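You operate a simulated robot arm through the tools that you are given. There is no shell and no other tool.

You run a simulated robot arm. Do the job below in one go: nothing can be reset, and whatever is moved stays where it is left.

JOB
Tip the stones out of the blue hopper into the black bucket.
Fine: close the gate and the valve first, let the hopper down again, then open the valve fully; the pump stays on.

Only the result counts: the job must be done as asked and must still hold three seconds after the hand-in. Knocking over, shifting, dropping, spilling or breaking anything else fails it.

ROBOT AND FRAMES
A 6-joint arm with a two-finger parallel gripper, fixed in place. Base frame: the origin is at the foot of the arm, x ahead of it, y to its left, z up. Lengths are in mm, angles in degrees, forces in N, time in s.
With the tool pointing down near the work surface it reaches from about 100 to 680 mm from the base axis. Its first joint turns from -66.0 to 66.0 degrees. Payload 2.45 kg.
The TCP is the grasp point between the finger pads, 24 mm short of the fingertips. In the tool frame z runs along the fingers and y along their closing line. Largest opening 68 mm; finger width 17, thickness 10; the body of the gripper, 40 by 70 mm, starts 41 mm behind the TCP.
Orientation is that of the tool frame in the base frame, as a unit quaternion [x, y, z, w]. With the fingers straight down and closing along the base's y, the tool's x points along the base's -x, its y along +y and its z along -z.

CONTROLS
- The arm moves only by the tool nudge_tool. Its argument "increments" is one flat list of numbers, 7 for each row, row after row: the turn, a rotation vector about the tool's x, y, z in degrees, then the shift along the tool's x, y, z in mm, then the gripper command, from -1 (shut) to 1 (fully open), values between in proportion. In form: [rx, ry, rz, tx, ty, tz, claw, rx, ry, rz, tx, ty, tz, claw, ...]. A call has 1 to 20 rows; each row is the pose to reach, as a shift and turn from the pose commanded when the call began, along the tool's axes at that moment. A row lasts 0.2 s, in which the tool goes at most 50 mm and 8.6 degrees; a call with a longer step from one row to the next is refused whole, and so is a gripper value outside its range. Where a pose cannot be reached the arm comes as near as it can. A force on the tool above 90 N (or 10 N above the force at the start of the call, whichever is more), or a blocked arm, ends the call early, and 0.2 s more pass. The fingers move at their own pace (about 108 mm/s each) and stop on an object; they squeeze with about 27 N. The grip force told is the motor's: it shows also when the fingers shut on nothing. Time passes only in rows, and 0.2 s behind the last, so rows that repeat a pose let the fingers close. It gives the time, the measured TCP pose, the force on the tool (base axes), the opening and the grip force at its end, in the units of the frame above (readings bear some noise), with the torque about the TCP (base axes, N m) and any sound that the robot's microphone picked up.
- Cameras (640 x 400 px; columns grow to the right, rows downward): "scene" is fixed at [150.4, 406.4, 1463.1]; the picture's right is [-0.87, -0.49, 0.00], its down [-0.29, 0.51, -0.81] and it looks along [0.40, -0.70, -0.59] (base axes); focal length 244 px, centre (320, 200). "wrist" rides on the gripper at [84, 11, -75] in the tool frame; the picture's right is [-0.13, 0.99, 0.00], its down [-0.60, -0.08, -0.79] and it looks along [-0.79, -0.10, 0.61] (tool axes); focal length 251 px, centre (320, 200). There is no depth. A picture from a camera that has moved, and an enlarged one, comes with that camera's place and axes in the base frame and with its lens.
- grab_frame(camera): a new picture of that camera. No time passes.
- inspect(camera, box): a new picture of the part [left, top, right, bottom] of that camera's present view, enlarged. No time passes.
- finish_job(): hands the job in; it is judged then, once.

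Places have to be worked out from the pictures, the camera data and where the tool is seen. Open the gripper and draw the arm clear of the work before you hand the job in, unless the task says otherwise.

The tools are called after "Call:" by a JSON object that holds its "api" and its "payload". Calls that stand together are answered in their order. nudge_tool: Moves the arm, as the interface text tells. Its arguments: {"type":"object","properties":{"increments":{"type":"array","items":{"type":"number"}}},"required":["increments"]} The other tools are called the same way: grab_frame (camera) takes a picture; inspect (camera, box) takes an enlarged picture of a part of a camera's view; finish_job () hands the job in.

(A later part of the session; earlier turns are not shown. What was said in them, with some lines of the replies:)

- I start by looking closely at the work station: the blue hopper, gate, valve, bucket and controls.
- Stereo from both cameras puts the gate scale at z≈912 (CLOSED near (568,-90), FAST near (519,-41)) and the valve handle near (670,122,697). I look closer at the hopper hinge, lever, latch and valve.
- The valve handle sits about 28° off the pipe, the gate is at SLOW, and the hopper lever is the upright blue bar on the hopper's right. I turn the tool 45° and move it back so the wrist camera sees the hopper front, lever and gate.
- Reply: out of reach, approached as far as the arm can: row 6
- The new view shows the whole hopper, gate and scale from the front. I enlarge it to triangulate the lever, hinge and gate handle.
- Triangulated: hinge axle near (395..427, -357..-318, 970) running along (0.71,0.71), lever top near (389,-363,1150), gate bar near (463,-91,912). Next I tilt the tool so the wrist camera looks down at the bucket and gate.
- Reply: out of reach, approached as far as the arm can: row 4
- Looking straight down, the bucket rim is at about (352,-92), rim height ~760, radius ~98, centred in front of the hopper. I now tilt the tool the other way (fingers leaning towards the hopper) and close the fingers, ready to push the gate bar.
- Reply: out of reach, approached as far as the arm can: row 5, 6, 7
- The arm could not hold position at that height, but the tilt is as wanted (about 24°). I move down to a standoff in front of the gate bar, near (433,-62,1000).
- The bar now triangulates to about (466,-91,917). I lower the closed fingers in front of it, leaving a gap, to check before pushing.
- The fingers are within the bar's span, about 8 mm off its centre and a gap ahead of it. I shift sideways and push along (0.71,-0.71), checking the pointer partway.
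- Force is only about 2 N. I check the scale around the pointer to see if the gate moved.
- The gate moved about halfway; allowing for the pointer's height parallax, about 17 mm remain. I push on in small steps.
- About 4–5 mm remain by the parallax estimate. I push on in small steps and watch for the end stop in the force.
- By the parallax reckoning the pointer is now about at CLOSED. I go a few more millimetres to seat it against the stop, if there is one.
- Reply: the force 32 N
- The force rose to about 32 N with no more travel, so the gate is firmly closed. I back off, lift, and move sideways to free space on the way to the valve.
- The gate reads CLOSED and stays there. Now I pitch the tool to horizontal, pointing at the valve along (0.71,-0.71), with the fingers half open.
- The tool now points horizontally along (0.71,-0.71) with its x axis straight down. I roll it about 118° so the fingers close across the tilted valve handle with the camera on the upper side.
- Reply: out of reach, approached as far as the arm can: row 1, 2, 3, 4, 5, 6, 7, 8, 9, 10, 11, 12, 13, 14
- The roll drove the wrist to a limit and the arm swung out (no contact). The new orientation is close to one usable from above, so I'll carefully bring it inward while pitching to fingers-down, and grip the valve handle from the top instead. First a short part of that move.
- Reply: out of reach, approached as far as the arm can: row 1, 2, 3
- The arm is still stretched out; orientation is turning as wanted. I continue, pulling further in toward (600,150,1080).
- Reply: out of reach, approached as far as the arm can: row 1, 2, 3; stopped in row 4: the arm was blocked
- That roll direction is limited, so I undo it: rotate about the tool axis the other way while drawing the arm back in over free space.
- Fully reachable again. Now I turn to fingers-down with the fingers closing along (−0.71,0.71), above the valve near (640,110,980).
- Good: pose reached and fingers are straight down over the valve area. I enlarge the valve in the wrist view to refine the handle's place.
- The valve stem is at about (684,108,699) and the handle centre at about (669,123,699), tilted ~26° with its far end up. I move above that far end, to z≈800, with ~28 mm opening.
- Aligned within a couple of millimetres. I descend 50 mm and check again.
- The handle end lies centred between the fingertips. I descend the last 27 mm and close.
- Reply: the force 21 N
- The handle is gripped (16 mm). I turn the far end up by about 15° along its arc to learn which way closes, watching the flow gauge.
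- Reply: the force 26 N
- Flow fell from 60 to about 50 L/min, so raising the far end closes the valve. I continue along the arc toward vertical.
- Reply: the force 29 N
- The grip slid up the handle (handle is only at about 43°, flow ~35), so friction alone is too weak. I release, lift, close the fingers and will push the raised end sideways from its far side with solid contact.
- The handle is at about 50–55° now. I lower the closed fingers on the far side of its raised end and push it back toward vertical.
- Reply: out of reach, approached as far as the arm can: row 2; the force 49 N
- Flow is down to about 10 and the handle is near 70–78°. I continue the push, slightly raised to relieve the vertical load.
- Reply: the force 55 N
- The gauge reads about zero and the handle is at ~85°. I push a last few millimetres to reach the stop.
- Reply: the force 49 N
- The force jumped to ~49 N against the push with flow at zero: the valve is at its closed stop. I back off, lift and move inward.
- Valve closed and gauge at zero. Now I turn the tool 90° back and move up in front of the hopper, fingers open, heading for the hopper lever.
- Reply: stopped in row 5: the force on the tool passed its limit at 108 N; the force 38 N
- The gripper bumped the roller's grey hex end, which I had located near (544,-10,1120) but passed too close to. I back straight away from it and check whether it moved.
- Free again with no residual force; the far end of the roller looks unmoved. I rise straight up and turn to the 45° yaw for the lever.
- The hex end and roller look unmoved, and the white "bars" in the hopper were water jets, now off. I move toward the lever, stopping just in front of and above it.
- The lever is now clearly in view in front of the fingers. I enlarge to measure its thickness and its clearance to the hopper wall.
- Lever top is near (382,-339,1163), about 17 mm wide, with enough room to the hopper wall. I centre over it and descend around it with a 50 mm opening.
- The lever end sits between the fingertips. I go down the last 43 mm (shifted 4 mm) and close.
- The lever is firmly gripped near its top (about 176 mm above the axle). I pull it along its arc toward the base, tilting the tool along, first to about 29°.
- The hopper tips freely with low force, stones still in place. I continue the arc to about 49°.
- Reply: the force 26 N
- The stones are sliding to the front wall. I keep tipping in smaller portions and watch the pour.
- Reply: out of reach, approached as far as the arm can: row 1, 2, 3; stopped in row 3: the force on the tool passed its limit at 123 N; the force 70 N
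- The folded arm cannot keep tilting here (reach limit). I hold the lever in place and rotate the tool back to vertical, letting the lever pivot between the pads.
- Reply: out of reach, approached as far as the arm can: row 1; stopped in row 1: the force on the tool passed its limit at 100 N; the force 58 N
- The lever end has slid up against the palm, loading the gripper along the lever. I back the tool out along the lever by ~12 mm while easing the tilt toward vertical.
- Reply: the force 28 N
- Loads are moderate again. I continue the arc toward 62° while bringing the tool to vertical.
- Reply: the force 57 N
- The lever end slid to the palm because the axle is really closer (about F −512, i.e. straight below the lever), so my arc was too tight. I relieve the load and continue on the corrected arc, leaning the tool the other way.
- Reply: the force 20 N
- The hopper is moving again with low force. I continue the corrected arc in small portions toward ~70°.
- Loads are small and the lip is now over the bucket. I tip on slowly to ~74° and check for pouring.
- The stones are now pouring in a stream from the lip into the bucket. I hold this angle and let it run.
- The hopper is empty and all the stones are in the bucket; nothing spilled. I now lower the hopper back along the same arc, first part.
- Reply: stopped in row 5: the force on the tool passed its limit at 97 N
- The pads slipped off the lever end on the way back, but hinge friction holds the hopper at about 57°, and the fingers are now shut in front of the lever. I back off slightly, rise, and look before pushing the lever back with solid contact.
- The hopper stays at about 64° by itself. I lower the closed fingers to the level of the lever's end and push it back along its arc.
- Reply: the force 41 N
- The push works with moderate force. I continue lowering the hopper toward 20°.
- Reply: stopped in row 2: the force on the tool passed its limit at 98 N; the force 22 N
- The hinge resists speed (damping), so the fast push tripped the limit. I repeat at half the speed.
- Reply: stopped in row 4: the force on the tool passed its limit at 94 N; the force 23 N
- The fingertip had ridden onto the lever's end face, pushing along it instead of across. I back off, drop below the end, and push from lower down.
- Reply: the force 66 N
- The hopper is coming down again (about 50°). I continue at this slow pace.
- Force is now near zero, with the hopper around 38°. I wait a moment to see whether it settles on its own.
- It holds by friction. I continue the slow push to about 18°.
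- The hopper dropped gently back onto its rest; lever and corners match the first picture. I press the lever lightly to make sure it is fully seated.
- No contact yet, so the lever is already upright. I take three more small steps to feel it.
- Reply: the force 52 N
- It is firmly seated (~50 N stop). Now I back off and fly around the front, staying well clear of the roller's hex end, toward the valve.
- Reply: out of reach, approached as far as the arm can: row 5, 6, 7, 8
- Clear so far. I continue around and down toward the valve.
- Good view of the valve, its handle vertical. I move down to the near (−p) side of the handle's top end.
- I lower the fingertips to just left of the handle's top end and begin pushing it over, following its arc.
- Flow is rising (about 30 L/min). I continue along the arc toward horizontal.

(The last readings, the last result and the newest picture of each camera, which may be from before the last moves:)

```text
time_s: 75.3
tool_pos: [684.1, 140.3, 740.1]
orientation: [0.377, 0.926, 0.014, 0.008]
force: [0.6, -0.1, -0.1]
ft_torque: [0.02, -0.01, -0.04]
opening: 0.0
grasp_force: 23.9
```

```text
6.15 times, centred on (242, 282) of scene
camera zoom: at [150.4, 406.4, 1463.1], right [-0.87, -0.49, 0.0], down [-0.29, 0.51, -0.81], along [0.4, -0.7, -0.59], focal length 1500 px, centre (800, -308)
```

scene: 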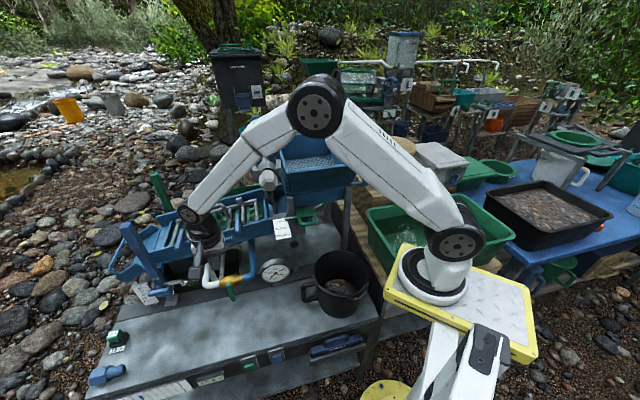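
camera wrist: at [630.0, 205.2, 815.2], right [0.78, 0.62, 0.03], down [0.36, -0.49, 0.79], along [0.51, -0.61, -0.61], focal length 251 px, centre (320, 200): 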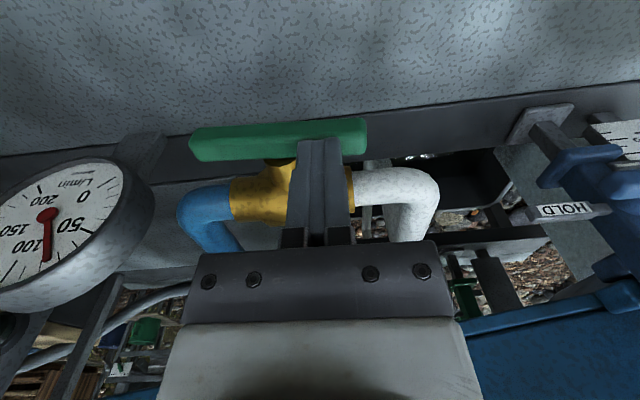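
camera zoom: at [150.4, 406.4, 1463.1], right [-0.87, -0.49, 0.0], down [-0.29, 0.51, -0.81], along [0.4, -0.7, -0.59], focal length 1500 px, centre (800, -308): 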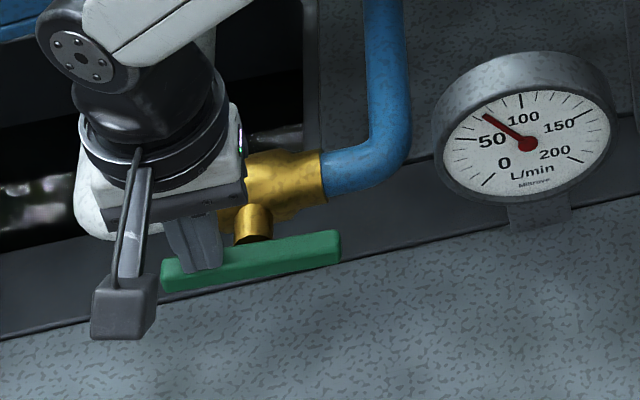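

Flow is about 78 L/min, handle ~6° from parallel. I press its end down in small steps to the open stop.

Call:
{"api": "nudge_tool", "payload": {"increments": [0, 0, 0, 0, 2, 3, -1, 0, 0, 0, 0, 3, 5, -1, 0, 0, 0, 0, 3, 7, -1, 0, 0, 0, 0, 3, 9, -1]}}

Call:
{"api": "inspect", "payload": {"camera": "scene", "box": [190, 250, 294, 315]}}

Call:
{"api": "inspect", "payload": {"camera": "scene", "box": [255, 255, 295, 280]}}

```text
time_s: 76.3
tool_pos: [686.2, 140.4, 737.5]
orientation: [0.377, 0.926, 0.012, 0.007]
force: [-39.3, -15.8, 67.5]
ft_torque: [-0.6, 1.38, -0.07]
opening: 0.2
grasp_force: 23.4
```

```text
6.15 times, centred on (242, 282) of scene
camera zoom: at [148.1, 405.8, 1463.5], right [-0.87, -0.49, 0.0], down [-0.29, 0.51, -0.81], along [0.4, -0.7, -0.58], focal length 1500 px, centre (800, -308)
```

zoom: 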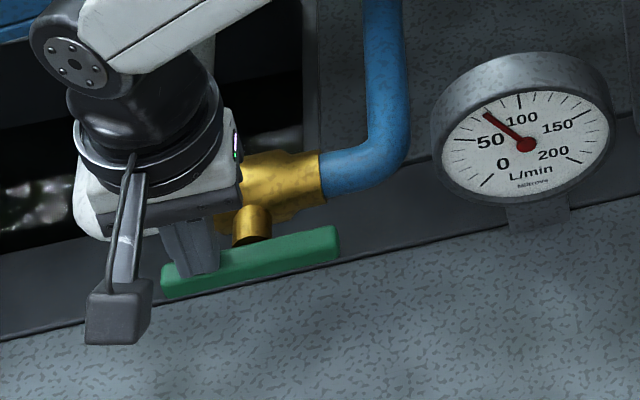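

```text
16.00 times, centred on (275, 268) of scene
camera zoom: at [148.1, 405.8, 1463.5], right [-0.87, -0.49, 0.0], down [-0.29, 0.51, -0.81], along [0.4, -0.7, -0.58], focal length 3899 px, centre (1040, -880)
```

zoom: 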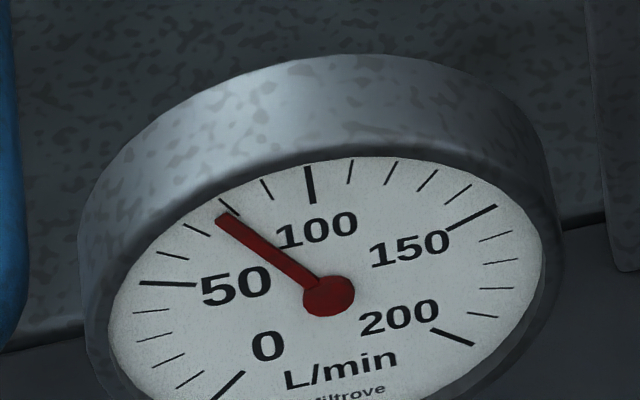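

The handle is hard against its open stop (67 N, no further travel) and flow reads 80 L/min. I lift off, retreat and open the gripper.

Call:
{"api": "nudge_tool", "payload": {"increments": [0, 0, 0, 0, 0, -10, -1, 0, 0, 0, 5, 0, -40, -1, 0, 0, 0, 10, -5, -85, -1, 0, 0, 0, 40, -15, -120, -1, 0, 0, 0, 80, -25, -145, 0, 0, 0, 0, 115, -35, -175, 1]}}

Call:
{"api": "grab_frame", "payload": {"camera": "scene"}}

Call:
{"api": "inspect", "payload": {"camera": "scene", "box": [190, 250, 294, 315]}}

Call:
{"api": "inspect", "payload": {"camera": "scene", "box": [260, 170, 388, 250]}}

Call:
{"api": "inspect", "payload": {"camera": "scene", "box": [290, 240, 386, 300]}}

```text
time_s: 77.7
tool_pos: [576.3, 196.1, 904.4]
orientation: [0.377, 0.926, 0.014, 0.009]
force: [0.1, -0.6, -0.3]
ft_torque: [-0.02, 0.02, 0.02]
opening: 68.1
grasp_force: 0.0
```

```text
taken
```

scene: 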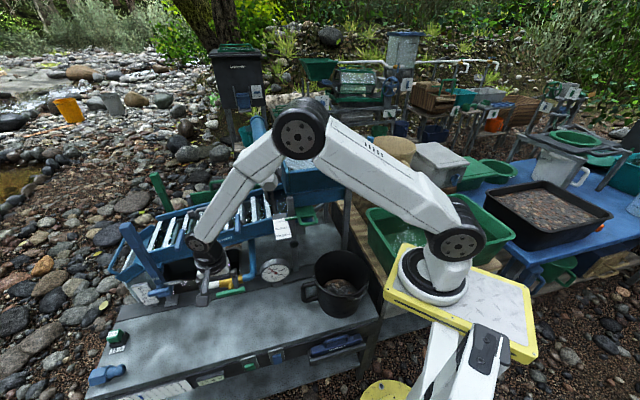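

```text
6.15 times, centred on (242, 282) of scene
camera zoom: at [150.4, 406.4, 1463.1], right [-0.87, -0.49, 0.0], down [-0.29, 0.51, -0.81], along [0.4, -0.7, -0.59], focal length 1500 px, centre (800, -308)
```

zoom: 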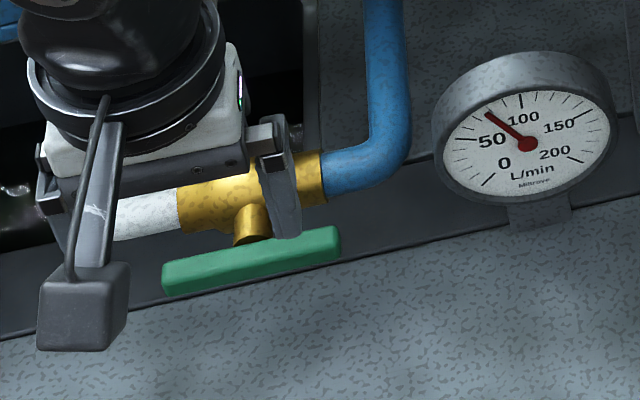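

```text
5.00 times, centred on (324, 210) of scene
camera zoom: at [150.4, 406.4, 1463.1], right [-0.87, -0.49, 0.0], down [-0.29, 0.51, -0.81], along [0.4, -0.7, -0.59], focal length 1219 px, centre (300, 150)
```

zoom: 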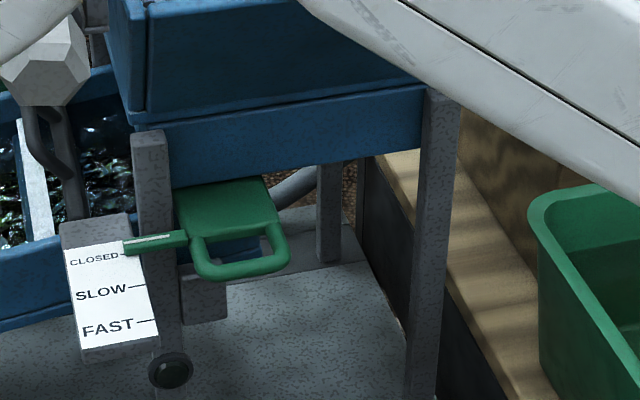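

```text
6.67 times, centred on (338, 270) of scene
camera zoom: at [150.4, 406.4, 1463.1], right [-0.87, -0.49, 0.0], down [-0.29, 0.51, -0.81], along [0.4, -0.7, -0.59], focal length 1625 px, centre (200, -267)
```

zoom: 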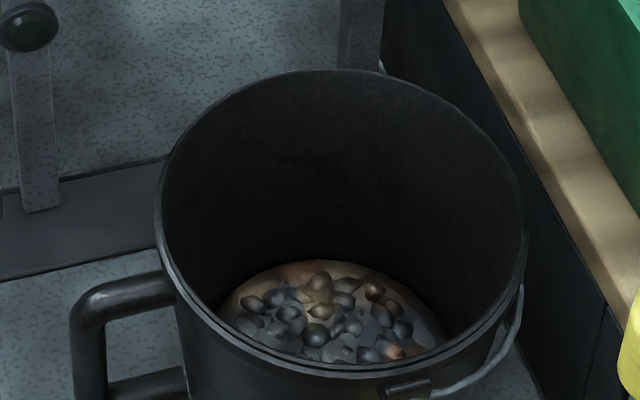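

Valve open, gate at CLOSED, stones in the bucket. I draw the arm further clear and check the hopper, gate, roller and the rest once more.

Call:
{"api": "nudge_tool", "payload": {"increments": [0, 0, 0, 10, -15, -42, 1, 0, 0, 0, 20, -35, -84, 1, 0, 0, 0, 30, -60, -122, 1, 0, 0, 0, 38, -90, -158, 1, 0, 0, 0, 40, -125, -190, 1, 0, 0, 0, 40, -125, -190, 1]}}

Call:
{"api": "inspect", "payload": {"camera": "scene", "box": [260, 200, 340, 250]}}

Call:
{"api": "grab_frame", "payload": {"camera": "scene"}}

Call:
{"api": "inspect", "payload": {"camera": "scene", "box": [80, 190, 240, 290]}}

Call:
{"api": "inspect", "payload": {"camera": "scene", "box": [190, 250, 294, 315]}}

Call:
{"api": "inspect", "payload": {"camera": "scene", "box": [230, 110, 390, 210]}}

Call:
{"api": "grab_frame", "payload": {"camera": "wrist"}}

```text
time_s: 79.1
tool_pos: [453.1, 130.0, 1092.6]
orientation: [0.377, 0.926, 0.013, 0.008]
force: [-0.2, 0.7, 0.1]
ft_torque: [0.02, -0.03, 0.02]
opening: 68.1
grasp_force: 0.1
```

```text
8.00 times, centred on (300, 225) of scene
camera zoom: at [150.4, 406.4, 1463.1], right [-0.87, -0.49, 0.0], down [-0.29, 0.51, -0.81], along [0.4, -0.7, -0.59], focal length 1950 px, centre (480, 0)
```

zoom: 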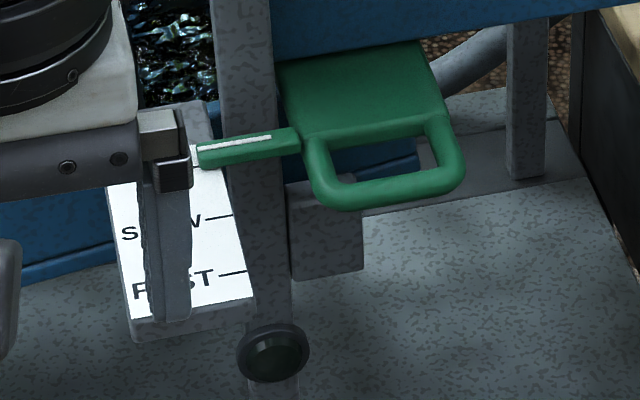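

```text
taken
```

scene: 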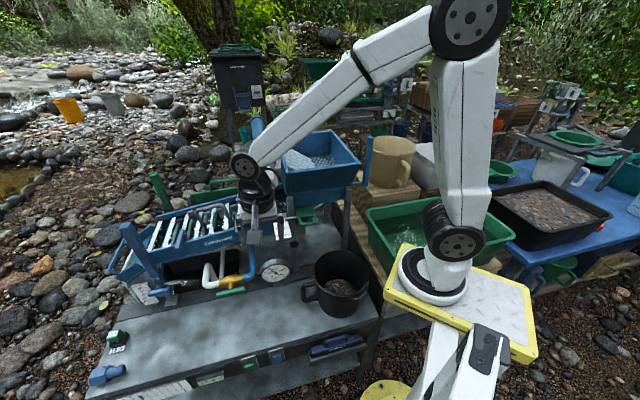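

```text
4.00 times, centred on (160, 240) of scene
camera zoom: at [150.4, 406.4, 1463.1], right [-0.87, -0.49, 0.0], down [-0.29, 0.51, -0.81], along [0.4, -0.7, -0.59], focal length 975 px, centre (960, 40)
```

zoom: 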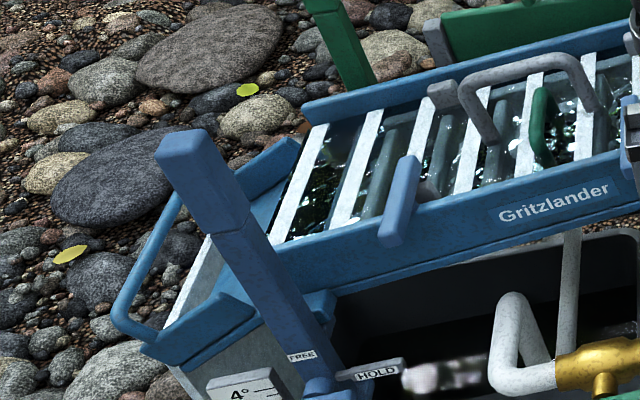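

```text
6.15 times, centred on (242, 282) of scene
camera zoom: at [150.4, 406.4, 1463.1], right [-0.87, -0.49, 0.0], down [-0.29, 0.51, -0.81], along [0.4, -0.7, -0.59], focal length 1500 px, centre (800, -308)
```

zoom: 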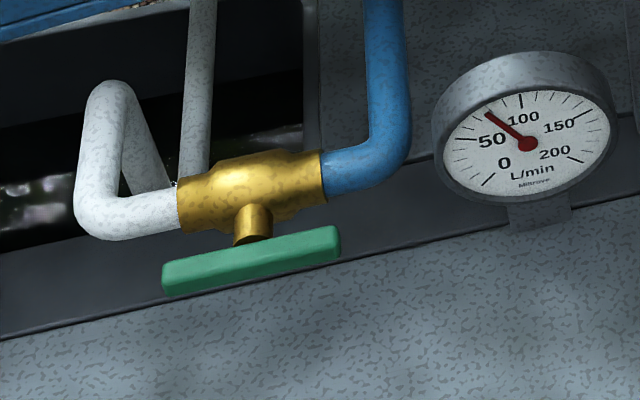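

```text
4.00 times, centred on (310, 160) of scene
camera zoom: at [150.4, 406.4, 1463.1], right [-0.87, -0.49, 0.0], down [-0.29, 0.51, -0.81], along [0.4, -0.7, -0.59], focal length 975 px, centre (360, 360)
```

zoom: 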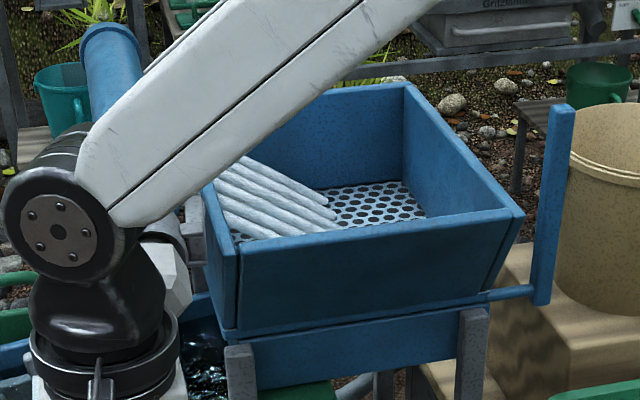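

```text
taken
camera wrist: at [399.5, 195.3, 1167.1], right [0.78, 0.62, 0.03], down [0.36, -0.49, 0.79], along [0.51, -0.61, -0.61], focal length 251 px, centre (320, 200)
```

wrist: 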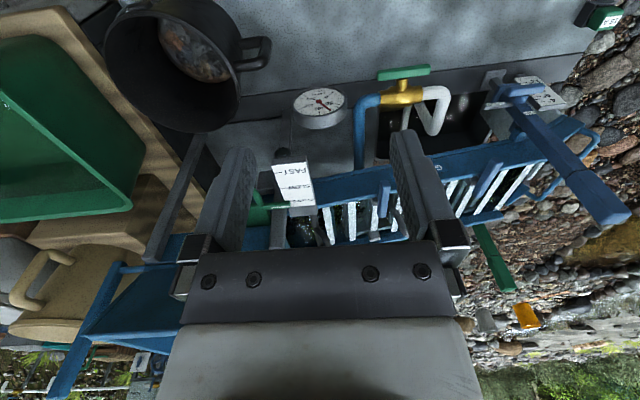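

Final check: the hopper is down and empty, the gate is at CLOSED, the valve handle is parallel to its pipe at a steady 80 L/min, the pump is running, the stones are in the bucket and the arm is clear. I hand the job in.

Call:
{"api": "finish_job", "payload": {}}

```text
The job is handed in.
```

The stones are out of the blue hopper and in the black bucket, and I have handed the job in. I saw no stones outside the bucket.

- **Gate:** closed first, pushed firmly to its stop. It still points to CLOSED.
- **Valve:** closed to zero flow before tipping. After the hopper was back down I opened it to its stop, and flow is steady at 80 L/min (it was about 60 at the start).
- **Hopper:** empty, let down and pressed against its rest. The grip slipped off the lever on the way down, so I pushed the lever back instead. The hopper dropped the last part under its own weight.
- **Pump:** not touched and still running.

**Bump on the way:** while moving from the valve to the hopper, the gripper hit the grey hex end of the blue roller beside the hopper, at about 108 N. I compared pictures from before and after, and the roller looks unmoved.

The gripper is open and the arm is clear of the work.
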